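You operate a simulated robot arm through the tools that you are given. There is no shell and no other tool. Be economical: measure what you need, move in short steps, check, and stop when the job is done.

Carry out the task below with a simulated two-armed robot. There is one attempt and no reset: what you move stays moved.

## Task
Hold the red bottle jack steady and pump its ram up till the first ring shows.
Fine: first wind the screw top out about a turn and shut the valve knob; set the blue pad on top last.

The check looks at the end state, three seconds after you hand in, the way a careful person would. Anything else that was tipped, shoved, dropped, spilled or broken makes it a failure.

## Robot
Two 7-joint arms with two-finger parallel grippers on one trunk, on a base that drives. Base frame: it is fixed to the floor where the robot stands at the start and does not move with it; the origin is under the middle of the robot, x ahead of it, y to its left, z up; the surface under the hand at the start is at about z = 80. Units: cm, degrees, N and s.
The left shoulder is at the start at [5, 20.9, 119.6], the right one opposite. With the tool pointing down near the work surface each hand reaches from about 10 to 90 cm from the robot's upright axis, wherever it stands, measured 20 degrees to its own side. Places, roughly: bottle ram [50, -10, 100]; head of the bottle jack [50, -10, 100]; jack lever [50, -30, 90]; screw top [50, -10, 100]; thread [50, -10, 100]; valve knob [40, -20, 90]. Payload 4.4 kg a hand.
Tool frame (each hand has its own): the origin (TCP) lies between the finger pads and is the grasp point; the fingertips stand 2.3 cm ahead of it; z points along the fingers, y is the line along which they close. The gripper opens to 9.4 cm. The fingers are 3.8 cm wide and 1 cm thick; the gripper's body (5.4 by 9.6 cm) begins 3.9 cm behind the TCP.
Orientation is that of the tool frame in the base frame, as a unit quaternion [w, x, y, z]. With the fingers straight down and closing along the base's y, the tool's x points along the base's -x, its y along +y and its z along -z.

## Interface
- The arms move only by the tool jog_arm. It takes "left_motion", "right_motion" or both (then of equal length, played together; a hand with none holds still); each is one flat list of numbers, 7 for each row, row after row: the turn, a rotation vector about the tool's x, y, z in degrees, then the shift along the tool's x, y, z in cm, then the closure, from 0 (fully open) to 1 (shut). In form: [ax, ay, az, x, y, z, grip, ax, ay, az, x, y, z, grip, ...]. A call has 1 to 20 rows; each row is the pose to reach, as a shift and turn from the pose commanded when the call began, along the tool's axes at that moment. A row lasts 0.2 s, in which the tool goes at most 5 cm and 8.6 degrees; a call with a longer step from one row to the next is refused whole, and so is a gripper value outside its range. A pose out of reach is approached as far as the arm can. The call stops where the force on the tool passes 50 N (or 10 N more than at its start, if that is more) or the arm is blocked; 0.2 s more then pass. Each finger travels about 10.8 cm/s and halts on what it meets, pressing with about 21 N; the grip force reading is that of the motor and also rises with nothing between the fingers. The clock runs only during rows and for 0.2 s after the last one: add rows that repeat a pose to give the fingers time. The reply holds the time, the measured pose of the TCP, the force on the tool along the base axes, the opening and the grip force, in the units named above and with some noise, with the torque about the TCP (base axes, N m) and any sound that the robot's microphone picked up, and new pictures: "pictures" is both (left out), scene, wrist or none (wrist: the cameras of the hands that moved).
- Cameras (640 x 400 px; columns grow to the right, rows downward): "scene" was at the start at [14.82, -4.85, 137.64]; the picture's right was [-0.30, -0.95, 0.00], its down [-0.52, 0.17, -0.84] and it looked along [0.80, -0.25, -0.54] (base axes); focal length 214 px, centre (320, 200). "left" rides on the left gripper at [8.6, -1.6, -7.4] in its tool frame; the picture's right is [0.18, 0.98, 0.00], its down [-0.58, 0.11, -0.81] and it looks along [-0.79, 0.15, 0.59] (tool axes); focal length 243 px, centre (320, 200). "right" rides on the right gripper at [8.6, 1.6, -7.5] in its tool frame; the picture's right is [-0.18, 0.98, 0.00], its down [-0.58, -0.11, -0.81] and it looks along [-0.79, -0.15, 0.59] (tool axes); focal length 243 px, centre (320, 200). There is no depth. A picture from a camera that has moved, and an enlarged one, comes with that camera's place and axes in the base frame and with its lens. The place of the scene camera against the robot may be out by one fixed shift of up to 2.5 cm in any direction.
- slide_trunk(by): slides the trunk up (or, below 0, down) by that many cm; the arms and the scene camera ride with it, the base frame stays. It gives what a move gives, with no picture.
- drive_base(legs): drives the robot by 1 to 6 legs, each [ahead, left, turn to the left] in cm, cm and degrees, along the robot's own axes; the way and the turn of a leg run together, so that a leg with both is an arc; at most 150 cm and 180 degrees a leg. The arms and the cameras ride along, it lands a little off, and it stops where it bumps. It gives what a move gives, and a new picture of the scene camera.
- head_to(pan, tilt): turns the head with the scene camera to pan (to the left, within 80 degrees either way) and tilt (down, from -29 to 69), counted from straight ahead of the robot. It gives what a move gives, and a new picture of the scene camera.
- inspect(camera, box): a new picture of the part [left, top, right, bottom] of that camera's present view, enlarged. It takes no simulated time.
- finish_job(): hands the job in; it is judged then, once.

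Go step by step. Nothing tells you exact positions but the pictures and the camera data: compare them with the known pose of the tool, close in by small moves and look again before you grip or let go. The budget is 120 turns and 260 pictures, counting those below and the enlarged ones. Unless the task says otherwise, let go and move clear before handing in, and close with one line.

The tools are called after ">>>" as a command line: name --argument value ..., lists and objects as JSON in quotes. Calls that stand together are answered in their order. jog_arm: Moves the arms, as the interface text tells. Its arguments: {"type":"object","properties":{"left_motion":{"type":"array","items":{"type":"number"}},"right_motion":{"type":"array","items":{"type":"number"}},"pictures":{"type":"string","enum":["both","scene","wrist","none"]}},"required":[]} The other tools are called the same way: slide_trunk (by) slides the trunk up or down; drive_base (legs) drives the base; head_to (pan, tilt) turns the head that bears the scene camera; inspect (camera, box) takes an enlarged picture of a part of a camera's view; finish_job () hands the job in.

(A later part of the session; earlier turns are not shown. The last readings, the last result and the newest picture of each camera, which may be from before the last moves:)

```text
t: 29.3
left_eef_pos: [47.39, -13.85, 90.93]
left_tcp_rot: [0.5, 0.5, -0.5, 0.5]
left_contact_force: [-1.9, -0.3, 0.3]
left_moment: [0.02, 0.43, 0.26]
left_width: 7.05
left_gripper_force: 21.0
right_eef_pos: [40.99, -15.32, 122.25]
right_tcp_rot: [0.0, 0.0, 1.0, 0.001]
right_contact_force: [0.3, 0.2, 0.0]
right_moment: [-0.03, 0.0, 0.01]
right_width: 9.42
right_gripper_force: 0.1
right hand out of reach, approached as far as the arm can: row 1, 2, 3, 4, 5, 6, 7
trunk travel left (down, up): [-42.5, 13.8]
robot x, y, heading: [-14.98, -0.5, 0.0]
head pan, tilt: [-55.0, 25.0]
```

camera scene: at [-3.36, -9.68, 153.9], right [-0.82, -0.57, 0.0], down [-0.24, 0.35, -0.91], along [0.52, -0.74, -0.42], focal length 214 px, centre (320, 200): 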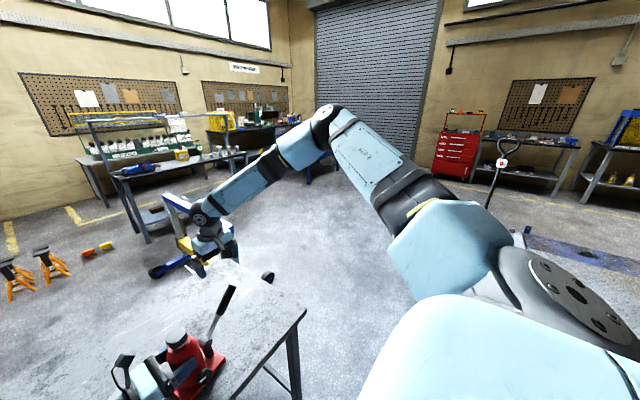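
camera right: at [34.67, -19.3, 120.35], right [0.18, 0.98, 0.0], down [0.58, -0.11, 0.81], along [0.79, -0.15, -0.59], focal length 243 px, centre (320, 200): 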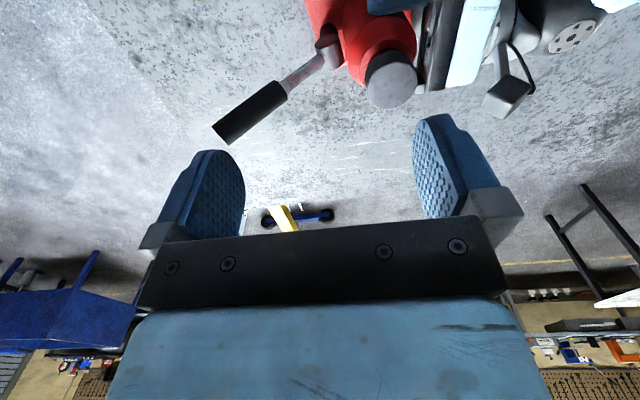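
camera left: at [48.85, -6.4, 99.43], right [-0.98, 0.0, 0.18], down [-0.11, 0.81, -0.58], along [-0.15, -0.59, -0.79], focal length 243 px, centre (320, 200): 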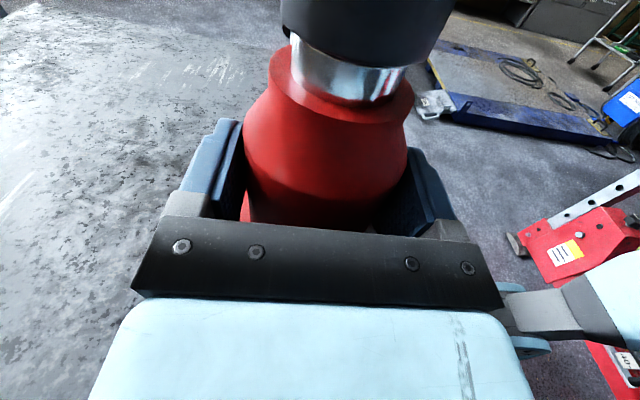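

Tool-down reach for the right hand is limited inward (and at low height), so the robot should face more to the left. I'll release the jack, back the left hand out, and lift both hands before turning.

>>> jog_arm --left_motion '[0, 0, 0, 0, 0, 0, 0.25, 0, 0, 0, 0, 0, 0, 0.2, 0, 0, 0, 0, 0, 0, 0, 0, 0, 0, 0, 0, 0, 0, 0, 0, 0, 0, 0, 0, 0, 0, 0, 0, 0, 0, -3, 0, 0, 0, 0, 0, 0, -7, 0, 0, 0, 0, 0, 0, -11, 0, 0, 0, 0, 0, 0, -15, 0, 0, 0, 0, 3, 0, -18, 0, 0, 0, 0, 7, 0, -20, 0, 0, 0, 0, 11, 0, -20, 0, 0, 0, 0, 15, 0, -20, 0]' --right_motion '[0, 0, 0, 0, 0, 0, 0, 0, 0, 0, 0, 0, 0, 0, 0, 0, 0, 0, 0, 0, 0, 0, 0, 0, 0, 0, 0, 0, 0, 0, 0, 0, 0, 0, 0, 0, 0, 0, 2, -4, -1, 0, 0, 0, 0, 4, -8, -4, 0, 0, 0, 0, 6, -12, -7, 0, 0, 0, 0, 7, -16, -10, 0, 0, 0, 0, 8, -20, -12, 0, 0, 0, 0, 8, -20, -12, 0, 0, 0, 0, 8, -20, -12, 0, 0, 0, 0, 8, -20, -12, 0]' --pictures "none"

>>> head_to --pan -20 --tilt 45

```text
refused: row 7 steps farther than a row can; nothing moved
```

```text
t: 30.3
left_eef_pos: [47.31, -13.95, 90.97]
left_tcp_rot: [0.5, 0.5, -0.5, 0.5]
left_contact_force: [-2.3, 0.6, 1.1]
left_moment: [-0.02, 0.38, -0.24]
left_width: 7.06
left_gripper_force: 21.5
right_eef_pos: [41.1, -15.45, 122.25]
right_tcp_rot: [0.0, 0.0, 1.0, 0.001]
right_contact_force: [-0.3, 0.1, 0.1]
right_moment: [-0.01, 0.01, 0.03]
right_width: 9.41
right_gripper_force: 0.1
trunk travel left (down, up): [-42.5, 13.8]
robot x, y, heading: [-14.74, 0.09, 0.3]
head pan, tilt: [-20.0, 45.0]
camera scene: at [-1.01, -4.92, 150.85], right [-0.34, -0.94, 0.0], down [-0.66, 0.24, -0.71], along [0.66, -0.24, -0.71], focal length 214 px, centre (320, 200)
```

scene: 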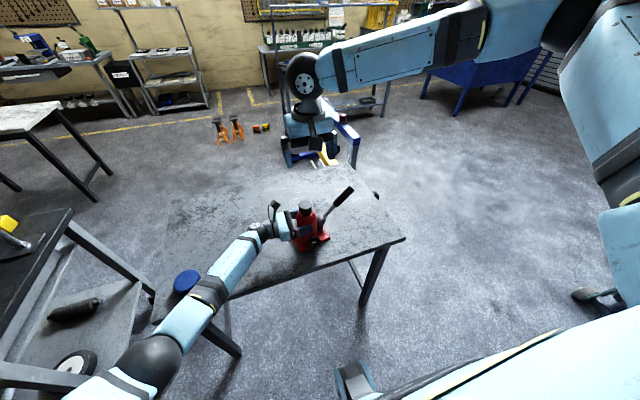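

Repeat the release and retreat with shorter steps.

>>> jog_arm --left_motion '[0, 0, 0, 0, 0, 0, 0.24, 0, 0, 0, 0, 0, 0, 0.15, 0, 0, 0, 0, 0, 0, 0, 0, 0, 0, 0, 0, 0, 0, 0, 0, 0, 0, 0, 0, 0, 0, 0, 0, 0, 0, -3, 0, 0, 0, 0, 0, 0, -7, 0, 0, 0, 0, 0, 0, -11, 0, 0, 0, 0, 0, 0, -14, 0, 0, 0, 0, 3, 0, -17, 0, 0, 0, 0, 7, 0, -19, 0, 0, 0, 0, 11, 0, -19, 0, 0, 0, 0, 15, 0, -19, 0]' --right_motion '[0, 0, 0, 0, 0, 0, 0, 0, 0, 0, 0, 0, 0, 0, 0, 0, 0, 0, 0, 0, 0, 0, 0, 0, 0, 0, 0, 0, 0, 0, 0, 0, 0, 0, 0, 0, 0, 0, 1, -3, -1, 0, 0, 0, 0, 3, -6, -3, 0, 0, 0, 0, 5, -9, -5, 0, 0, 0, 0, 6, -12, -7, 0, 0, 0, 0, 7, -15, -9, 0, 0, 0, 0, 8, -18, -11, 0, 0, 0, 0, 8, -20, -12, 0, 0, 0, 0, 8, -20, -12, 0]' --pictures "scene"

```text
t: 33.1
left_eef_pos: [47.3, 5.18, 105.94]
left_tcp_rot: [0.5, 0.5, -0.5, 0.5]
left_contact_force: [-0.1, 0.6, 0.7]
left_moment: [-0.01, -0.01, 0.02]
left_width: 9.4
left_gripper_force: 0.1
right_eef_pos: [33.22, -35.42, 134.41]
right_tcp_rot: [0.0, 0.0, 1.0, -0.001]
right_contact_force: [0.0, 0.5, -0.1]
right_moment: [-0.01, 0.02, 0.01]
right_width: 9.38
right_gripper_force: 0.1
trunk travel left (down, up): [-42.5, 13.8]
robot x, y, heading: [-15.14, -0.46, -0.0]
head pan, tilt: [-20.0, 45.0]
camera scene: at [-1.03, -4.87, 150.84], right [-0.34, -0.94, 0.0], down [-0.66, 0.24, -0.71], along [0.66, -0.24, -0.71], focal length 214 px, centre (320, 200)
```

scene: 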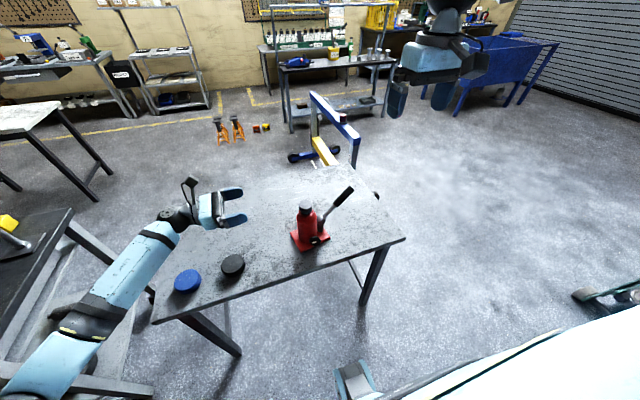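

Both hands are clear. I'll drive left 18 cm and ahead 6 cm so the jack lies in the right hand's comfortable zone.

>>> drive_base --legs '[[0, 18, 0], [6, 0, 0]]'

```text
t: 35.8
left_eef_pos: [53.04, 23.12, 105.94]
left_tcp_rot: [0.5, 0.501, -0.499, 0.5]
left_contact_force: [0.0, -0.4, -0.7]
left_moment: [-0.01, 0.0, 0.0]
left_width: 9.4
left_gripper_force: 0.0
right_eef_pos: [39.02, -17.38, 134.23]
right_tcp_rot: [0.0, 0.0, 1.0, 0.0]
right_contact_force: [0.2, 0.2, -0.1]
right_moment: [-0.02, -0.01, 0.0]
right_width: 9.44
right_gripper_force: 0.1
trunk travel left (down, up): [-42.5, 13.8]
robot x, y, heading: [-8.85, 18.01, 0.4]
head pan, tilt: [-20.0, 45.0]
camera scene: at [4.83, 12.99, 150.86], right [-0.34, -0.94, 0.0], down [-0.66, 0.24, -0.71], along [0.67, -0.24, -0.71], focal length 214 px, centre (320, 200)
```

scene: 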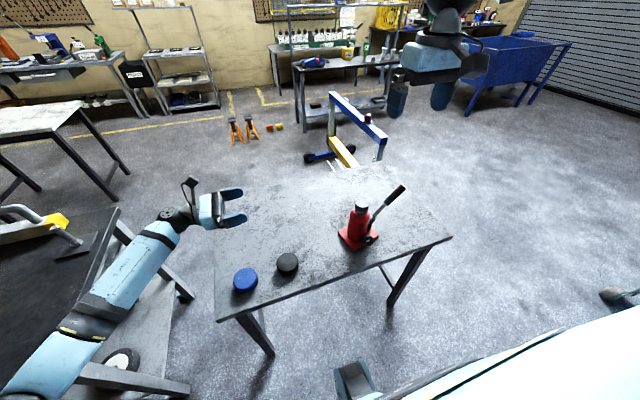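

Testing the right hand's descent over the cap before regripping with the left.

>>> jog_arm --right_motion '[0, 0, 0, -1.2, 0.3, 4, 0, 0, 0, 0, -2.4, 0.6, 8, 0, 0, 0, 0, -3.6, 0.9, 12, 0, 0, 0, 0, -4.8, 1.2, 16, 0, 0, 0, 0, -6, 1.5, 20, 0, 0, 0, 0, -7.2, 1.8, 24, 0, 0, 0, 0, -8.4, 2.1, 28, 0]'

```text
t: 37.4
left_eef_pos: [53.42, 22.97, 105.74]
left_tcp_rot: [0.499, 0.502, -0.498, 0.501]
left_contact_force: [0.5, -0.4, 0.0]
left_moment: [-0.01, -0.02, -0.01]
left_width: 9.38
left_gripper_force: 0.0
right_eef_pos: [47.53, -15.37, 106.04]
right_tcp_rot: [-0.001, -0.001, 1.0, 0.0]
right_contact_force: [0.8, 0.4, -0.4]
right_moment: [0.01, -0.04, -0.03]
right_width: 9.38
right_gripper_force: 0.0
trunk travel left (down, up): [-42.5, 13.8]
robot x, y, heading: [-9.0, 18.21, 0.1]
head pan, tilt: [-20.0, 45.0]
camera scene: at [5.09, 12.95, 150.82], right [-0.34, -0.94, 0.0], down [-0.67, 0.24, -0.71], along [0.66, -0.24, -0.71], focal length 214 px, centre (320, 200)
camera right: at [38.94, -13.8, 113.72], right [0.18, 0.98, 0.0], down [0.58, -0.11, 0.81], along [0.79, -0.15, -0.59], focal length 243 px, centre (320, 200)
```

scene: 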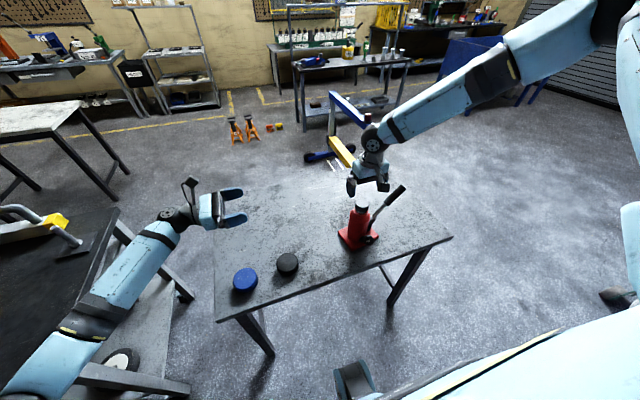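
right: 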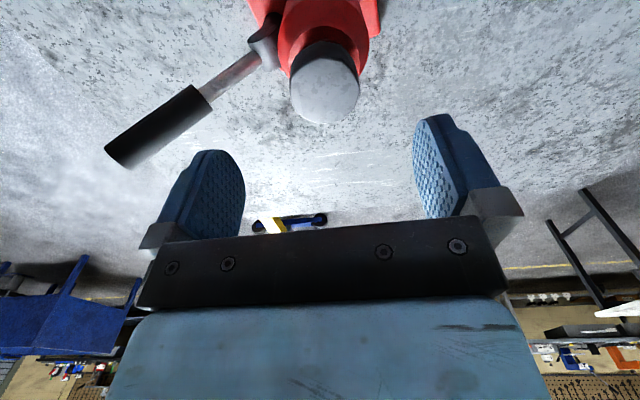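

The right hand reaches well here; cap centre measures [47.0,-15.0]. Now the left hand comes back beside the jack.

>>> jog_arm --left_motion '[0, 0, 0, -2, 0.9, 3, 0, 0, 0, 0, -4, 1.8, 6, 0, 0, 0, 0, -6, 2.7, 9, 0, 0, 0, 0, -8, 3.6, 12, 0, 0, 0, 0, -10, 4.5, 15, 0, 0, 0, 0, -12.4, 5.4, 18, 0, 0, 0, 0, -14.8, 6.3, 21, 0]'

```text
t: 39.0
left_eef_pos: [46.78, 1.97, 91.23]
left_tcp_rot: [0.499, 0.5, -0.5, 0.5]
left_contact_force: [-0.7, -0.2, 0.1]
left_moment: [-0.01, 0.0, -0.02]
left_width: 9.39
left_gripper_force: 0.0
right_eef_pos: [47.39, -15.47, 106.14]
right_tcp_rot: [-0.001, 0.0, 1.0, 0.001]
right_contact_force: [0.0, 0.8, -0.1]
right_moment: [-0.02, 0.02, -0.02]
right_width: 9.4
right_gripper_force: 0.1
trunk travel left (down, up): [-42.5, 13.8]
robot x, y, heading: [-9.13, 18.21, 0.0]
head pan, tilt: [-20.0, 45.0]
camera scene: at [4.9, 12.86, 150.84], right [-0.34, -0.94, 0.0], down [-0.66, 0.24, -0.71], along [0.66, -0.24, -0.71], focal length 214 px, centre (320, 200)
camera left: at [48.37, 9.28, 99.68], right [-0.98, 0.0, 0.18], down [-0.11, 0.81, -0.58], along [-0.15, -0.59, -0.79], focal length 243 px, centre (320, 200)
```

scene: 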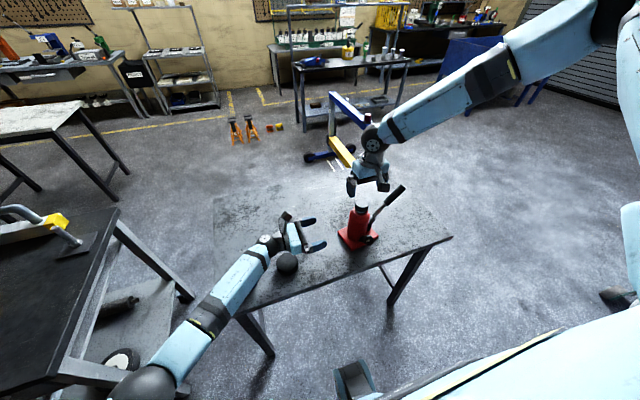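
left: 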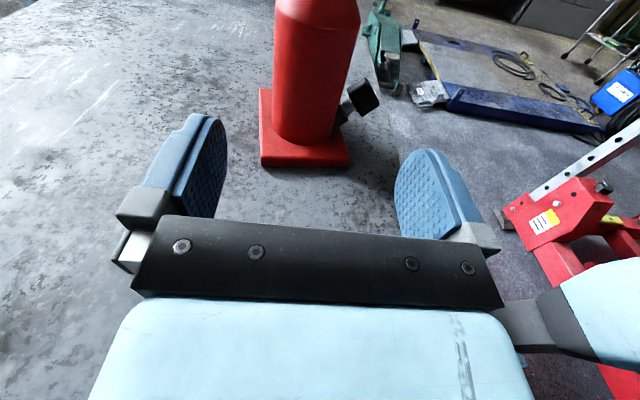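

Aligning at x≈47.0 and sliding in, then closing slowly.

>>> jog_arm --left_motion '[0, 0, 0, -0.2, -0.2, 3, 0, 0, 0, 0, -0.2, -0.2, 6, 0, 0, 0, 0, -0.2, -0.2, 9, 0, 0, 0, 0, -0.2, -0.2, 11, 0, 0, 0, 0, -0.2, -0.2, 13, 0, 0, 0, 0, -0.2, -0.2, 14.5, 0, 0, 0, 0, -0.2, -0.2, 15.7, 0, 0, 0, 0, -0.2, -0.2, 15.7, 0.1, 0, 0, 0, -0.2, -0.2, 15.7, 0.15, 0, 0, 0, -0.2, -0.2, 15.7, 0.19, 0, 0, 0, -0.2, -0.2, 15.7, 0.22, 0, 0, 0, -0.2, -0.2, 15.7, 0.24]'

>>> inspect --camera "scene" --box '[290, 150, 450, 270]'

```text
t: 41.8
left_eef_pos: [51.17, -6.56, 86.81]
left_tcp_rot: [0.461, 0.534, -0.503, 0.498]
left_contact_force: [0.6, -0.2, 0.0]
left_moment: [0.0, 0.02, 0.0]
left_width: 7.12
left_gripper_force: 0.0
right_eef_pos: [47.34, -15.28, 106.26]
right_tcp_rot: [0.0, -0.001, 1.0, 0.0]
right_contact_force: [0.7, 0.1, 0.2]
right_moment: [-0.02, 0.01, 0.01]
right_width: 9.42
right_gripper_force: 0.1
trunk travel left (down, up): [-42.5, 13.8]
robot x, y, heading: [-9.26, 17.72, 0.3]
head pan, tilt: [-20.0, 45.0]
stopped in row 12 (left hand): the arm was blocked; the commanded pose is now the measured one
camera scene: at [4.91, 13.0, 150.84], right [-0.34, -0.94, 0.0], down [-0.66, 0.24, -0.71], along [0.66, -0.24, -0.71], focal length 214 px, centre (320, 200)
camera left: at [52.11, 0.25, 95.87], right [-0.98, -0.08, 0.17], down [-0.16, 0.84, -0.52], along [-0.11, -0.54, -0.84], focal length 243 px, centre (320, 200)
```

scene: 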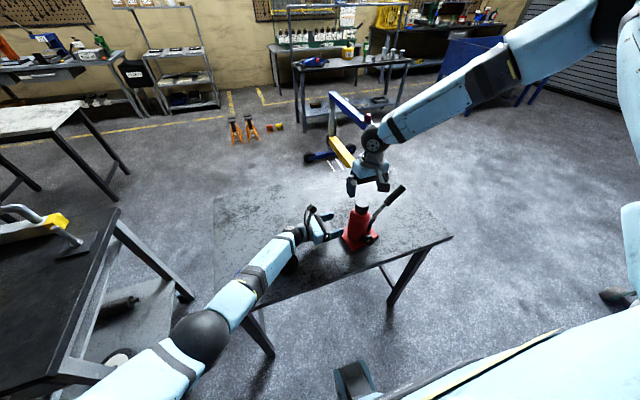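
left: 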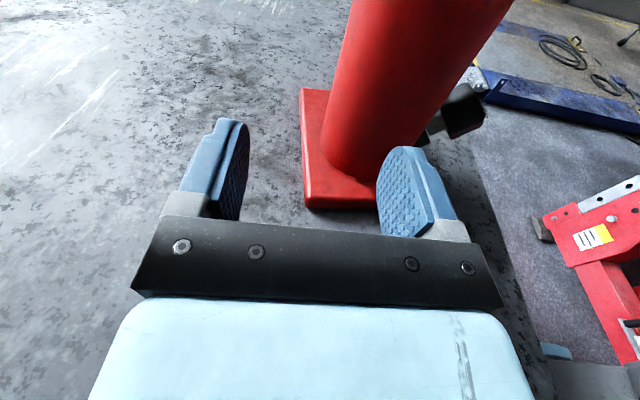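

```text
3.33 times, centred on (370, 210) of scene
camera zoom: at [4.91, 13.0, 150.84], right [-0.34, -0.94, 0.0], down [-0.66, 0.24, -0.71], along [0.66, -0.24, -0.71], focal length 715 px, centre (153, 167)
```

zoom: 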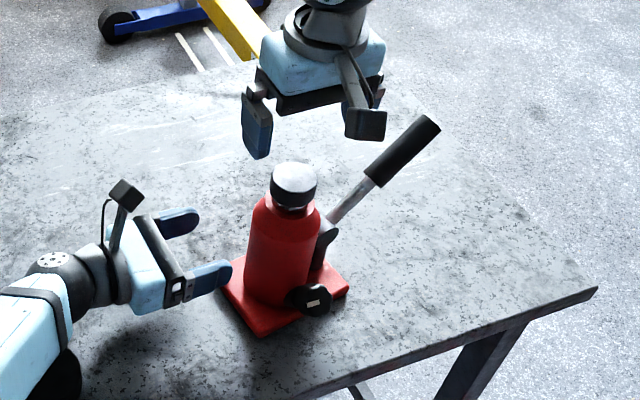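

The left arm was blocked partway and sagged to [51,-6.6,86.8]. I'll look closely at what it met.

>>> inspect --camera "scene" --box '[200, 190, 380, 300]'

>>> head_to --pan 5 --tilt 60

```text
3.56 times, centred on (290, 245) of scene
camera zoom: at [4.91, 13.0, 150.84], right [-0.34, -0.94, 0.0], down [-0.66, 0.24, -0.71], along [0.66, -0.24, -0.71], focal length 763 px, centre (427, 40)
```

zoom: 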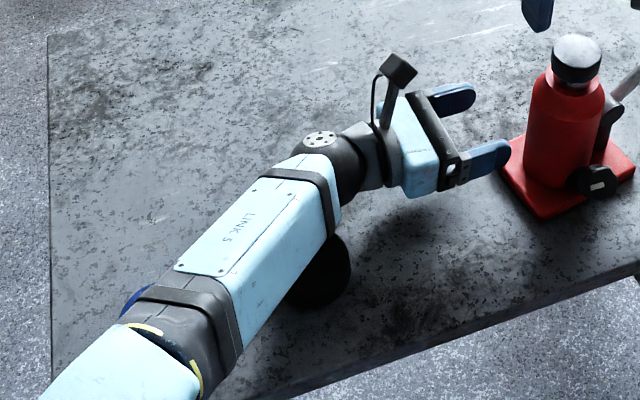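

```text
t: 42.7
left_eef_pos: [51.05, -6.7, 86.74]
left_tcp_rot: [0.462, 0.534, -0.503, 0.498]
left_contact_force: [-0.4, -0.4, 0.2]
left_moment: [0.02, 0.01, 0.02]
left_width: 7.13
left_gripper_force: 0.2
right_eef_pos: [47.4, -15.43, 106.3]
right_tcp_rot: [0.0, -0.001, 1.0, 0.0]
right_contact_force: [0.0, 0.1, -0.3]
right_moment: [-0.01, 0.0, -0.01]
right_width: 9.42
right_gripper_force: 0.2
trunk travel left (down, up): [-42.5, 13.8]
robot x, y, heading: [-8.9, 17.63, 0.2]
head pan, tilt: [5.0, 60.0]
camera scene: at [3.89, 16.33, 148.9], right [0.09, -1.0, 0.0], down [-0.86, -0.08, -0.5], along [0.5, 0.04, -0.87], focal length 214 px, centre (320, 200)
```

scene: 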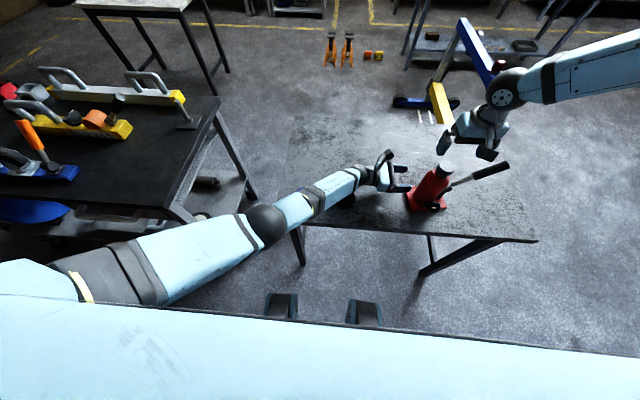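

The left arm is simply stretched straight (its reach limit), not against anything. I'll lift both hands, then lower the trunk and shift the base so both arms reach.

>>> jog_arm --left_motion '[0, 0, 0, 0, 0, -3, 0.1, -1, 1, 0, 1, 0, -6, 0, -2, 2, 0, 4, 0, -8, 0, -3, 3, 0, 8, 0, -8, 0, -3.8, 4.4, -0.3, 12, 0, -8, 0, -3.8, 4.4, -0.3, 16, 0, -8, 0, -3.8, 4.4, -0.3, 20, 0, -8, 0]' --right_motion '[0, 0, 0, 0, 0, -4, 0, 0, 0, 0, 0, 0, -8, 0, 0, 0, 0, 0, 0, -12, 0, 0, 0, 0, 0, 0, -16, 0, 0, 0, 0, 0, 0, -19, 0, 0, 0, 0, 0, 0, -22, 0, 0, 0, 0, 0, 0, -22, 0]' --pictures "none"

>>> head_to --pan -20 --tilt 45

```text
t: 44.3
left_eef_pos: [50.35, -0.57, 107.43]
left_tcp_rot: [0.501, 0.499, -0.501, 0.499]
left_contact_force: [-0.1, 0.1, -1.3]
left_moment: [0.01, 0.02, 0.03]
left_width: 9.4
left_gripper_force: 0.1
right_eef_pos: [47.34, -15.39, 128.28]
right_tcp_rot: [0.0, -0.001, 1.0, 0.001]
right_contact_force: [0.4, 0.5, 0.2]
right_moment: [0.02, 0.04, 0.03]
right_width: 9.39
right_gripper_force: 0.2
trunk travel left (down, up): [-42.5, 13.8]
robot x, y, heading: [-9.17, 18.15, 0.1]
head pan, tilt: [5.0, 60.0]
```

```text
t: 45.2
left_eef_pos: [50.31, -0.37, 107.42]
left_tcp_rot: [0.501, 0.5, -0.5, 0.5]
left_contact_force: [-0.5, -0.2, -0.4]
left_moment: [0.01, -0.03, 0.01]
left_width: 9.41
left_gripper_force: 0.0
right_eef_pos: [47.38, -15.31, 128.25]
right_tcp_rot: [0.0, -0.001, 1.0, 0.0]
right_contact_force: [0.5, -0.5, -0.5]
right_moment: [0.0, -0.02, -0.03]
right_width: 9.39
right_gripper_force: 0.2
trunk travel left (down, up): [-42.5, 13.8]
robot x, y, heading: [-9.15, 17.94, 0.1]
head pan, tilt: [-20.0, 45.0]
camera scene: at [4.89, 13.0, 150.84], right [-0.34, -0.94, 0.0], down [-0.67, 0.24, -0.71], along [0.66, -0.24, -0.71], focal length 214 px, centre (320, 200)
```

scene: 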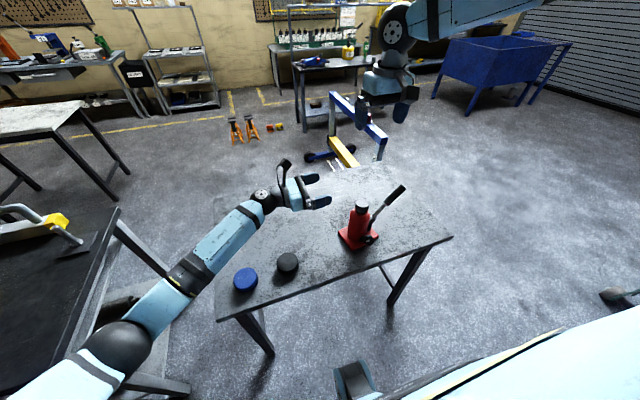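

Nothing was disturbed. Pull the left hand back a little, shift the base, and lower the trunk.

>>> jog_arm --left_motion '[0, 0, 0, 0, 0, -4, 0, 0, 0, 0, 0, 0, -8, 0, 0, 0, 0, 0, 0, -10, 0]' --pictures "none"

>>> drive_base --legs '[[2, -4, 0]]'

>>> slide_trunk --by -14

```text
t: 46.0
left_eef_pos: [50.36, 9.69, 107.45]
left_tcp_rot: [0.501, 0.499, -0.5, 0.499]
left_contact_force: [0.6, 0.0, 0.2]
left_moment: [0.01, 0.0, 0.0]
left_width: 9.39
left_gripper_force: 0.0
right_eef_pos: [47.3, -15.28, 128.17]
right_tcp_rot: [0.0, -0.001, 1.0, -0.001]
right_contact_force: [0.1, -0.7, 0.6]
right_moment: [0.02, -0.03, -0.02]
right_width: 9.41
right_gripper_force: 0.0
trunk travel left (down, up): [-42.5, 13.8]
robot x, y, heading: [-9.21, 17.72, -0.1]
head pan, tilt: [-20.0, 45.0]
```

```text
t: 47.1
left_eef_pos: [52.39, 5.76, 107.46]
left_tcp_rot: [0.501, 0.5, -0.499, 0.5]
left_contact_force: [0.7, -0.1, 0.1]
left_moment: [-0.01, 0.02, 0.02]
left_width: 9.41
left_gripper_force: 0.0
right_eef_pos: [49.31, -19.22, 128.27]
right_tcp_rot: [0.0, -0.001, 1.0, 0.0]
right_contact_force: [0.9, -0.4, 0.4]
right_moment: [-0.01, -0.01, 0.0]
right_width: 9.4
right_gripper_force: 0.1
trunk travel left (down, up): [-42.5, 13.8]
robot x, y, heading: [-7.35, 13.52, 0.3]
head pan, tilt: [-20.0, 45.0]
camera scene: at [6.88, 9.04, 150.84], right [-0.34, -0.94, 0.0], down [-0.66, 0.24, -0.71], along [0.66, -0.24, -0.71], focal length 214 px, centre (320, 200)
```

scene: 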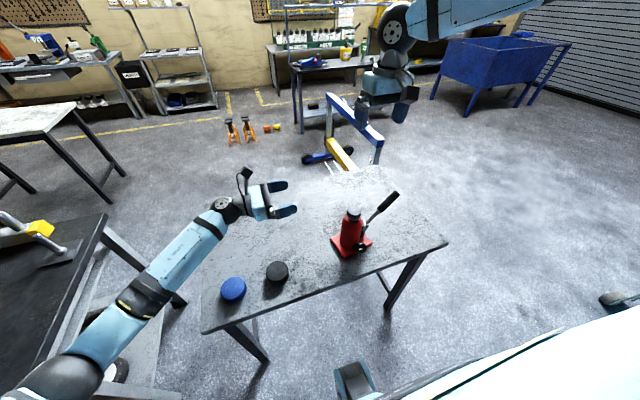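

```text
t: 48.7
left_eef_pos: [52.27, 5.72, 93.43]
left_tcp_rot: [0.501, 0.5, -0.5, 0.5]
left_contact_force: [-0.1, 0.4, -0.4]
left_moment: [0.0, -0.02, 0.0]
left_width: 9.39
left_gripper_force: 0.1
right_eef_pos: [49.28, -19.25, 114.31]
right_tcp_rot: [0.0, -0.001, 1.0, 0.001]
right_contact_force: [-0.3, 0.2, -0.3]
right_moment: [0.02, 0.01, 0.02]
right_width: 9.42
right_gripper_force: 0.0
trunk travel left (down, up): [-28.5, 27.8]
robot x, y, heading: [-7.18, 14.04, 0.1]
head pan, tilt: [-20.0, 45.0]
```

Testing: right hand to above the cap, left hand to its pre-grasp place.

>>> jog_arm --left_motion '[0, 0, 0, -0.8, 1.8, 1.2, 0, 0, 0, 0, -1.6, 3.6, 2.4, 0, 0, 0, 0, -2.4, 5.3, 3.7, 0]' --right_motion '[0, 0, 0, 0.8, 1.4, 2.8, 0, 0, 0, 0, 1.5, 2.7, 5.6, 0, 0, 0, 0, 2.2, 4, 8.3, 0]'

```text
t: 49.5
left_eef_pos: [47.13, 1.99, 90.97]
left_tcp_rot: [0.501, 0.5, -0.5, 0.5]
left_contact_force: [0.1, -0.9, 0.3]
left_moment: [0.0, 0.0, -0.02]
left_width: 9.4
left_gripper_force: 0.1
right_eef_pos: [46.97, -15.26, 106.04]
right_tcp_rot: [0.001, 0.0, 1.0, 0.0]
right_contact_force: [-0.7, -0.5, -0.1]
right_moment: [-0.01, 0.01, 0.02]
right_width: 9.37
right_gripper_force: 0.0
trunk travel left (down, up): [-28.5, 27.8]
robot x, y, heading: [-7.55, 13.86, 0.1]
head pan, tilt: [-20.0, 45.0]
camera scene: at [6.93, 9.03, 136.84], right [-0.34, -0.94, 0.0], down [-0.67, 0.24, -0.71], along [0.66, -0.24, -0.71], focal length 214 px, centre (320, 200)
camera right: at [38.43, -13.65, 113.56], right [0.18, 0.98, 0.0], down [0.58, -0.11, 0.81], along [0.79, -0.15, -0.59], focal length 243 px, centre (320, 200)
camera left: at [48.63, 9.4, 99.52], right [-0.98, 0.0, 0.19], down [-0.11, 0.81, -0.58], along [-0.15, -0.59, -0.79], focal length 243 px, centre (320, 200)
```

scene: 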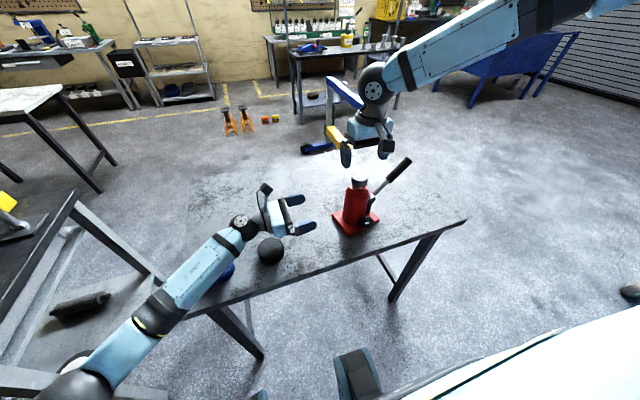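
right: 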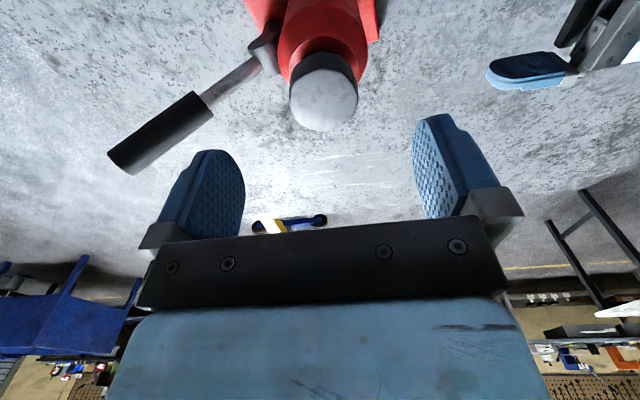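
left: 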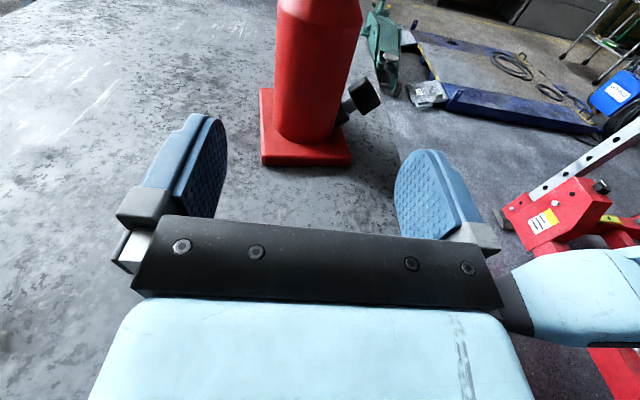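

Both arms reach. Sliding the left hand in around the body, with no closing yet.

>>> jog_arm --left_motion '[0, 0, 0, 0, 0.2, 3, 0, 0, 0, 0, 0, 0.2, 6, 0, 0, 0, 0, 0, 0.2, 9, 0, 0, 0, 0, 0, 0.2, 11, 0, 0, 0, 0, 0, 0.2, 13, 0, 0, 0, 0, 0, 0.2, 14.5, 0, 0, 0, 0, 0, 0.2, 15.7, 0]'

```text
t: 51.1
left_eef_pos: [46.86, -13.71, 90.94]
left_tcp_rot: [0.501, 0.5, -0.5, 0.499]
left_contact_force: [0.5, -0.2, 0.7]
left_moment: [-0.02, -0.02, -0.02]
left_width: 9.39
left_gripper_force: 0.1
right_eef_pos: [47.05, -15.35, 106.1]
right_tcp_rot: [-0.001, -0.001, 1.0, 0.0]
right_contact_force: [0.1, 0.2, -0.4]
right_moment: [0.02, -0.01, -0.03]
right_width: 9.41
right_gripper_force: 0.1
trunk travel left (down, up): [-28.5, 27.8]
robot x, y, heading: [-6.98, 14.46, 0.2]
head pan, tilt: [-20.0, 45.0]
camera scene: at [6.88, 8.99, 136.84], right [-0.34, -0.94, 0.0], down [-0.66, 0.24, -0.71], along [0.66, -0.24, -0.71], focal length 214 px, centre (320, 200)
camera left: at [48.33, -6.33, 99.49], right [-0.98, 0.0, 0.19], down [-0.11, 0.81, -0.58], along [-0.15, -0.59, -0.79], focal length 243 px, centre (320, 200)
```

scene: 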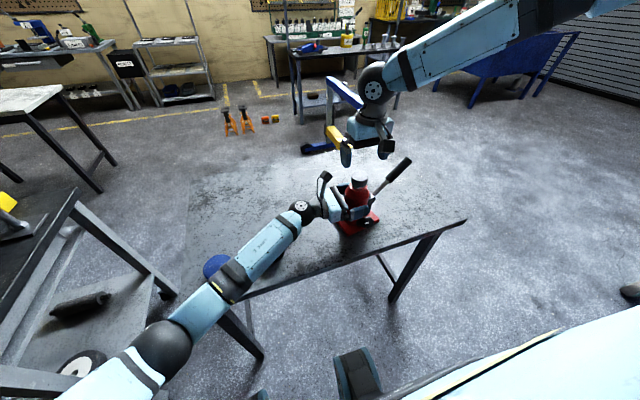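
left: 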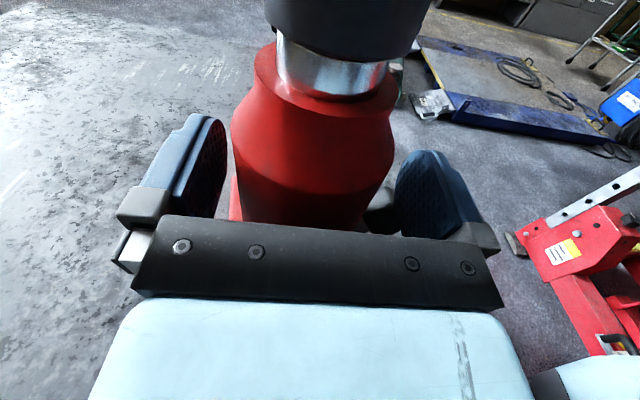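

From the earlier grip, a centred body appears about 15 px further right, so I shift the hand +x by 0.6 cm, then close.

>>> jog_arm --left_motion '[0, 0, 0, 0, -0.3, 0, 0, 0, 0, 0, 0, -0.6, 0, 0.05, 0, 0, 0, 0, -0.6, 0, 0.12, 0, 0, 0, 0, -0.6, 0, 0.17, 0, 0, 0, 0, -0.6, 0, 0.2, 0, 0, 0, 0, -0.6, 0, 0.23, 0, 0, 0, 0, -0.6, 0, 0.3, 0, 0, 0, 0, -0.6, 0, 0.6, 0, 0, 0, 0, -0.6, 0, 0.6]'

>>> inspect --camera "scene" --box '[290, 130, 450, 250]'

```text
t: 53.1
left_eef_pos: [47.3, -13.69, 91.07]
left_tcp_rot: [0.501, 0.499, -0.5, 0.5]
left_contact_force: [-4.3, -0.6, 0.4]
left_moment: [-0.43, -0.47, -0.39]
left_width: 7.06
left_gripper_force: 21.1
right_eef_pos: [47.05, -15.3, 106.06]
right_tcp_rot: [-0.001, 0.0, 1.0, 0.0]
right_contact_force: [1.6, 0.3, 0.9]
right_moment: [0.0, -0.04, 0.0]
right_width: 9.41
right_gripper_force: 0.1
trunk travel left (down, up): [-28.5, 27.8]
robot x, y, heading: [-7.16, 13.97, 0.0]
head pan, tilt: [-20.0, 45.0]
camera scene: at [6.83, 9.02, 136.85], right [-0.34, -0.94, 0.0], down [-0.66, 0.24, -0.71], along [0.67, -0.24, -0.71], focal length 214 px, centre (320, 200)
camera left: at [48.88, -6.29, 99.56], right [-0.98, 0.0, 0.18], down [-0.11, 0.81, -0.58], along [-0.15, -0.59, -0.79], focal length 243 px, centre (320, 200)
```

scene: 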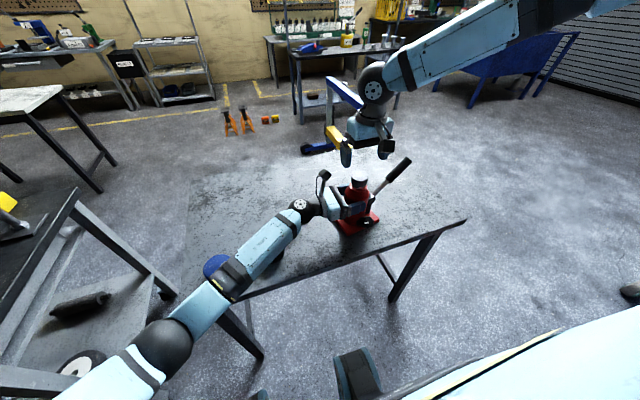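
left: 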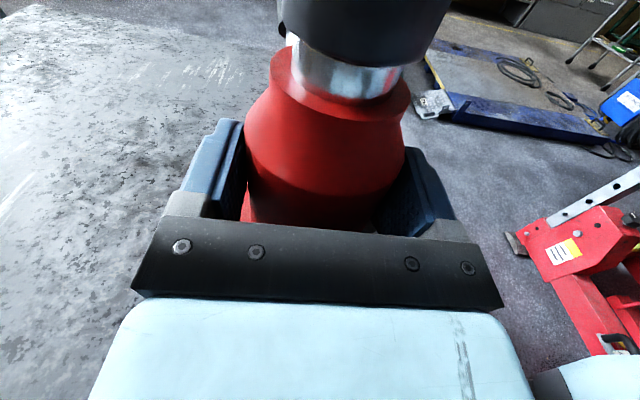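

```text
3.33 times, centred on (370, 190) of scene
camera zoom: at [6.83, 9.02, 136.85], right [-0.34, -0.94, 0.0], down [-0.66, 0.24, -0.71], along [0.67, -0.24, -0.71], focal length 715 px, centre (153, 233)
```

zoom: 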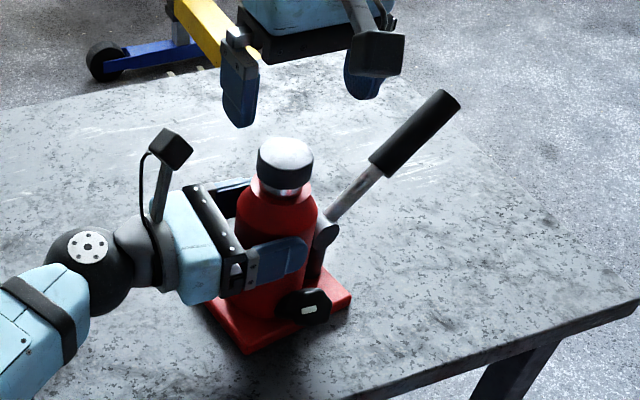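

The jack is held firmly. Lower the right hand around the cap.

>>> jog_arm --right_motion '[0, 0, 0, 0, 0.2, 2, 0, 0, 0, 0, 0, 0.2, 4, 0, 0, 0, 0, 0, 0.2, 5.5, 0, 0, 0, 0, 0, 0.2, 6.7, 0, 0, 0, 0, 0, 0.2, 7.5, 0]'

>>> inspect --camera "scene" --box '[290, 130, 450, 250]'

```text
t: 54.3
left_eef_pos: [47.44, -13.69, 91.05]
left_tcp_rot: [0.501, 0.5, -0.5, 0.5]
left_contact_force: [-2.6, -1.7, -0.5]
left_moment: [-0.2, -0.38, -0.38]
left_width: 7.03
left_gripper_force: 20.8
right_eef_pos: [46.96, -15.05, 98.5]
right_tcp_rot: [-0.001, -0.001, 1.0, 0.001]
right_contact_force: [0.3, 0.2, -0.1]
right_moment: [0.0, 0.0, -0.01]
right_width: 9.41
right_gripper_force: 0.1
trunk travel left (down, up): [-28.5, 27.8]
robot x, y, heading: [-6.88, 14.02, 0.2]
head pan, tilt: [-20.0, 45.0]
camera scene: at [6.84, 9.01, 136.85], right [-0.34, -0.94, 0.0], down [-0.66, 0.24, -0.71], along [0.67, -0.24, -0.71], focal length 214 px, centre (320, 200)
camera right: at [38.41, -13.49, 106.0], right [0.18, 0.98, 0.0], down [0.58, -0.11, 0.81], along [0.79, -0.15, -0.59], focal length 243 px, centre (320, 200)
```

scene: 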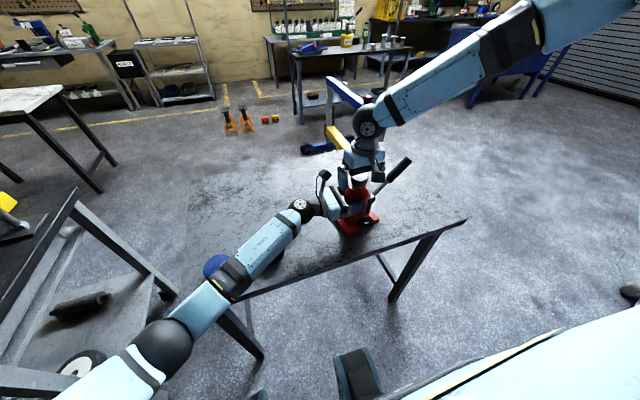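
right: 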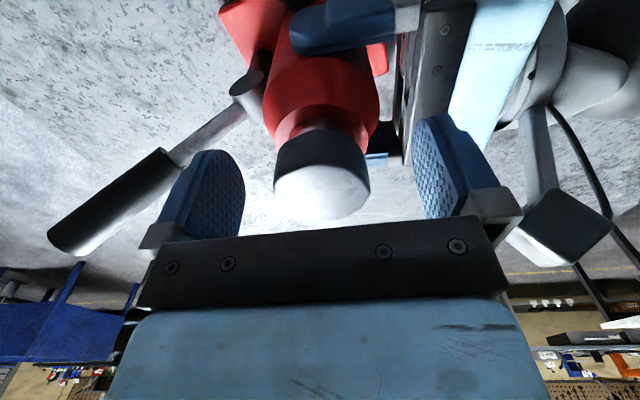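

```text
3.33 times, centred on (370, 190) of scene
camera zoom: at [6.84, 9.01, 136.85], right [-0.34, -0.94, 0.0], down [-0.66, 0.24, -0.71], along [0.67, -0.24, -0.71], focal length 715 px, centre (153, 233)
```

zoom: 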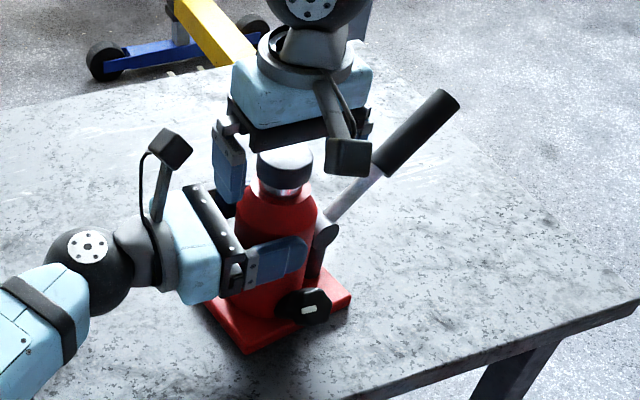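

Cap centre is at [47.0,-15.0], right between the fingers. Close and try the first counter-clockwise turn of 50°.

>>> jog_arm --right_motion '[0, 0, 0, 0, 0, 0, 0.3, 0, 0, 0, 0, 0, 0, 0.5, 0, 0, 0, 0, 0, 0, 0.7, 0, 0, 0, 0, 0, 0, 0.7, 0, 0, -7, 0, 0, 0, 0.7, 0, 0, -14, 0, 0, 0, 0.7, 0, 0, -21, 0, 0, 0, 0.7, 0, 0, -28, 0, 0, 0, 0.7, 0, 0, -35, 0, 0, 0, 0.7, 0, 0, -42, 0, 0, 0, 0.7, 0, 0, -49, 0, 0, 0, 0.7]'

>>> inspect --camera "scene" --box '[290, 130, 450, 250]'

```text
t: 56.7
left_eef_pos: [47.3, -13.56, 90.96]
left_tcp_rot: [0.501, 0.5, -0.499, 0.5]
left_contact_force: [-4.9, 11.4, 3.1]
left_moment: [0.25, -0.31, -0.45]
left_width: 7.01
left_gripper_force: 20.7
right_eef_pos: [47.14, -14.91, 98.62]
right_tcp_rot: [0.001, -0.417, 0.909, 0.0]
right_contact_force: [9.6, -13.0, 7.7]
right_moment: [0.23, -0.28, -0.07]
right_width: 4.47
right_gripper_force: 20.8
trunk travel left (down, up): [-28.5, 27.8]
robot x, y, heading: [-7.16, 13.92, -0.1]
head pan, tilt: [-20.0, 45.0]
camera scene: at [6.88, 9.07, 136.85], right [-0.34, -0.94, 0.0], down [-0.66, 0.24, -0.71], along [0.67, -0.24, -0.71], focal length 214 px, centre (320, 200)
camera right: at [40.29, -20.47, 106.07], right [-0.63, 0.78, 0.0], down [0.46, 0.37, 0.81], along [0.63, 0.5, -0.59], focal length 243 px, centre (320, 200)
```

scene: 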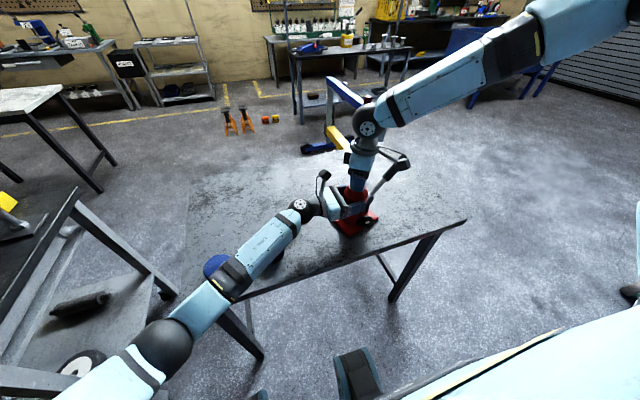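
right: 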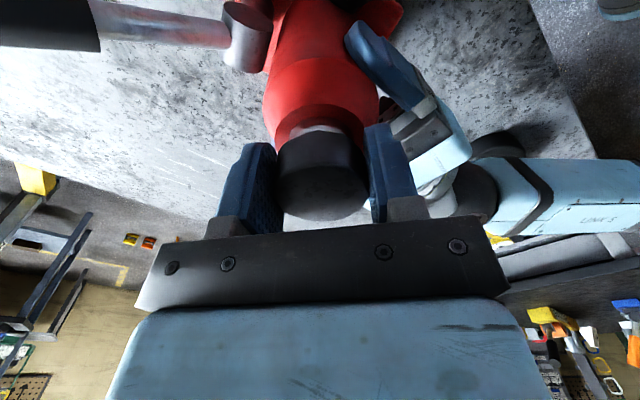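

```text
3.33 times, centred on (370, 190) of scene
camera zoom: at [6.88, 9.07, 136.85], right [-0.34, -0.94, 0.0], down [-0.66, 0.24, -0.71], along [0.67, -0.24, -0.71], focal length 715 px, centre (153, 233)
```

zoom: 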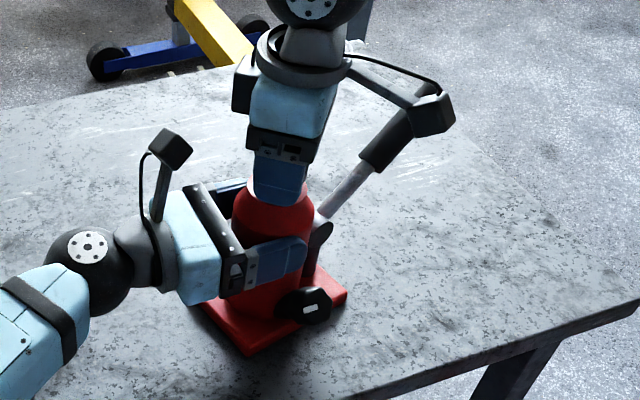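

The cap turns easily with the hand while the jack stays held. Continue to about 95°, with a slight rise.

>>> jog_arm --right_motion '[0, 0, -8, 0, 0, -0.05, 0.7, 0, 0, -16, 0, 0, -0.1, 0.7, 0, 0, -24, 0, 0, -0.1, 0.7, 0, 0, -32, 0, 0, -0.15, 0.7, 0, 0, -40, 0, 0, -0.15, 0.7, 0, 0, -46, 0, 0, -0.2, 0.7]'

```text
t: 58.1
left_eef_pos: [47.2, -13.76, 91.03]
left_tcp_rot: [0.502, 0.498, -0.501, 0.499]
left_contact_force: [-34.5, 7.7, 0.8]
left_moment: [0.45, -0.84, -0.35]
left_width: 6.89
left_gripper_force: 20.8
right_eef_pos: [47.04, -15.11, 98.68]
right_tcp_rot: [0.0, 0.739, -0.674, 0.001]
right_contact_force: [31.4, -3.7, -5.3]
right_moment: [0.41, -0.25, -0.19]
right_width: 4.35
right_gripper_force: 21.0
trunk travel left (down, up): [-28.5, 27.8]
robot x, y, heading: [-7.09, 13.8, 0.1]
head pan, tilt: [-20.0, 45.0]
camera scene: at [6.88, 9.02, 136.84], right [-0.34, -0.94, 0.0], down [-0.66, 0.24, -0.71], along [0.66, -0.24, -0.71], focal length 214 px, centre (320, 200)
camera right: at [46.33, -23.84, 106.28], right [-1.0, 0.09, 0.0], down [0.05, 0.59, 0.81], along [0.08, 0.8, -0.59], focal length 243 px, centre (320, 200)
```

scene: 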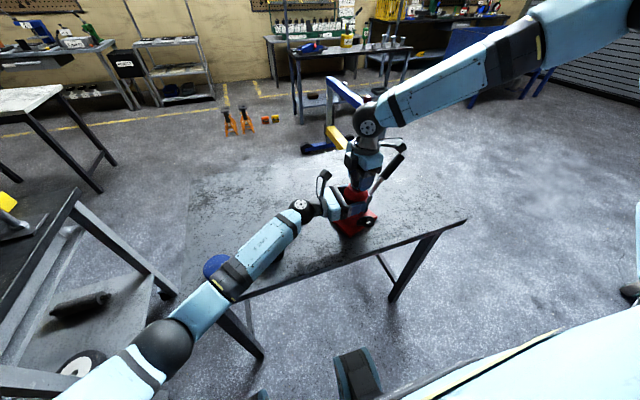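
right: 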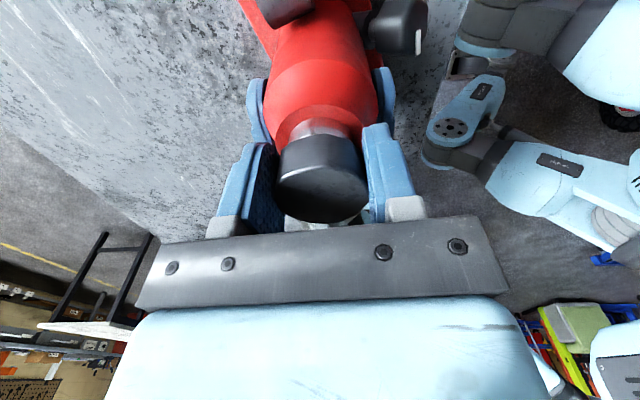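

About 95° done; forces show the hands slightly at odds in x, so I'll recentre by 0.25 cm when regripping. Open and turn back 120°.

>>> jog_arm --right_motion '[0, 0, 0, 0, 0, 0, 0.3, 0, 0, 0, 0, 0, 0, 0, 0, 0, 0, 0, 0, 0, 0, 0, 0, 8, 0, -0.25, 0, 0, 0, 0, 16, 0, -0.25, 0, 0, 0, 0, 24, 0, -0.25, 0, 0, 0, 0, 32, 0, -0.25, 0, 0, 0, 0, 40, 0, -0.25, 0, 0, 0, 0, 48, 0, -0.25, 0, 0, 0, 0, 56, 0, -0.25, 0, 0, 0, 0, 64, 0, -0.25, 0, 0, 0, 0, 72, 0, -0.25, 0, 0, 0, 0, 80, 0, -0.25, 0, 0, 0, 0, 88, 0, -0.25, 0, 0, 0, 0, 96, 0, -0.25, 0, 0, 0, 0, 104, 0, -0.25, 0, 0, 0, 0, 112, 0, -0.25, 0, 0, 0, 0, 120, 0, -0.25, 0, 0]'

```text
t: 61.9
left_eef_pos: [47.48, -13.53, 90.87]
left_tcp_rot: [0.5, 0.5, -0.5, 0.5]
left_contact_force: [2.8, 4.1, 0.6]
left_moment: [-0.02, -0.7, 0.27]
left_width: 6.85
left_gripper_force: 21.1
right_eef_pos: [47.37, -14.98, 98.65]
right_tcp_rot: [0.001, 0.217, 0.976, 0.0]
right_contact_force: [-0.2, 0.0, 0.4]
right_moment: [-0.01, 0.02, -0.06]
right_width: 9.39
right_gripper_force: 0.1
trunk travel left (down, up): [-28.5, 27.8]
robot x, y, heading: [-7.14, 13.87, 0.1]
head pan, tilt: [-20.0, 45.0]
camera scene: at [6.92, 9.05, 136.84], right [-0.34, -0.94, 0.0], down [-0.67, 0.24, -0.71], along [0.66, -0.24, -0.71], focal length 214 px, centre (320, 200)
camera right: at [40.25, -9.89, 106.22], right [0.58, 0.81, 0.0], down [0.48, -0.34, 0.81], along [0.65, -0.47, -0.59], focal length 243 px, centre (320, 200)
```

scene: 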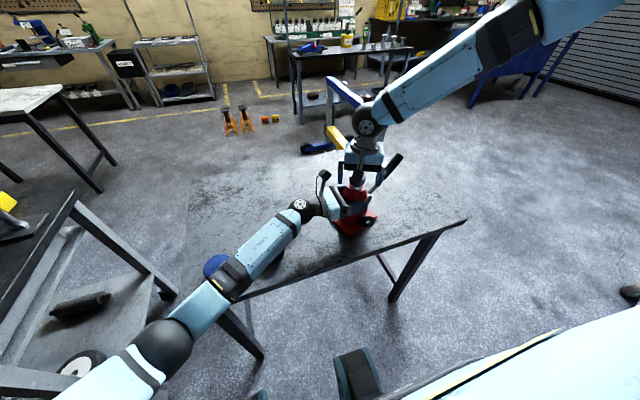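
right: 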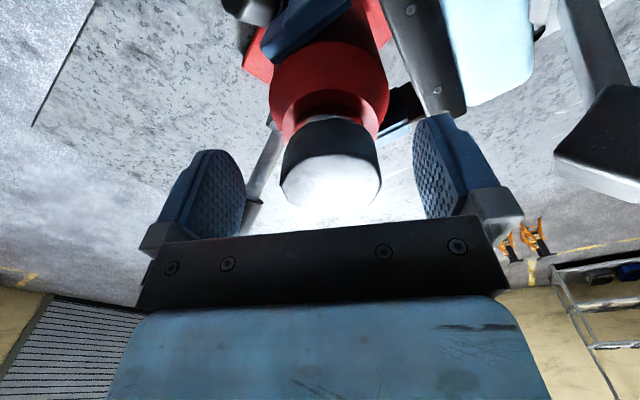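

Checking the left hold, since its opening crept from 7.06 to 6.85.

>>> inspect --camera "left" --box '[160, 0, 480, 250]'

>>> inspect --camera "scene" --box '[290, 130, 450, 250]'

```text
1.60 times, centred on (320, 125) of left
camera zoom: at [48.97, -6.25, 99.51], right [-0.98, 0.0, 0.19], down [-0.11, 0.81, -0.58], along [-0.15, -0.59, -0.79], focal length 388 px, centre (320, 320)
```

zoom: 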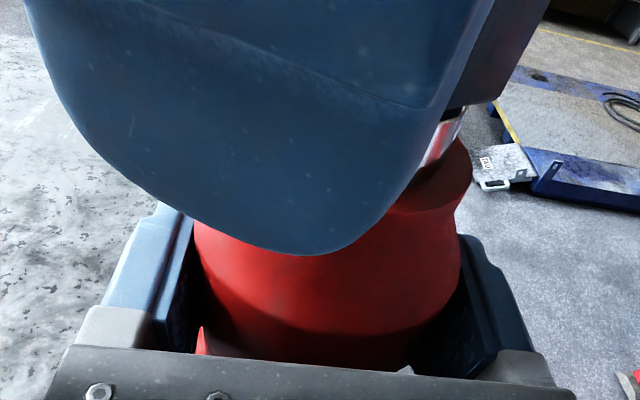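

```text
3.33 times, centred on (370, 190) of scene
camera zoom: at [6.92, 9.05, 136.84], right [-0.34, -0.94, 0.0], down [-0.67, 0.24, -0.71], along [0.66, -0.24, -0.71], focal length 715 px, centre (153, 233)
```

zoom: 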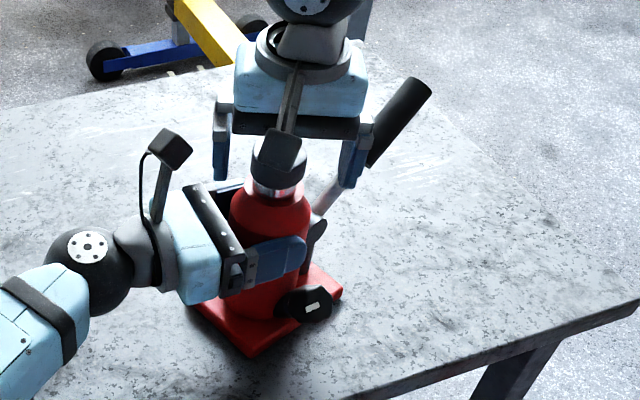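

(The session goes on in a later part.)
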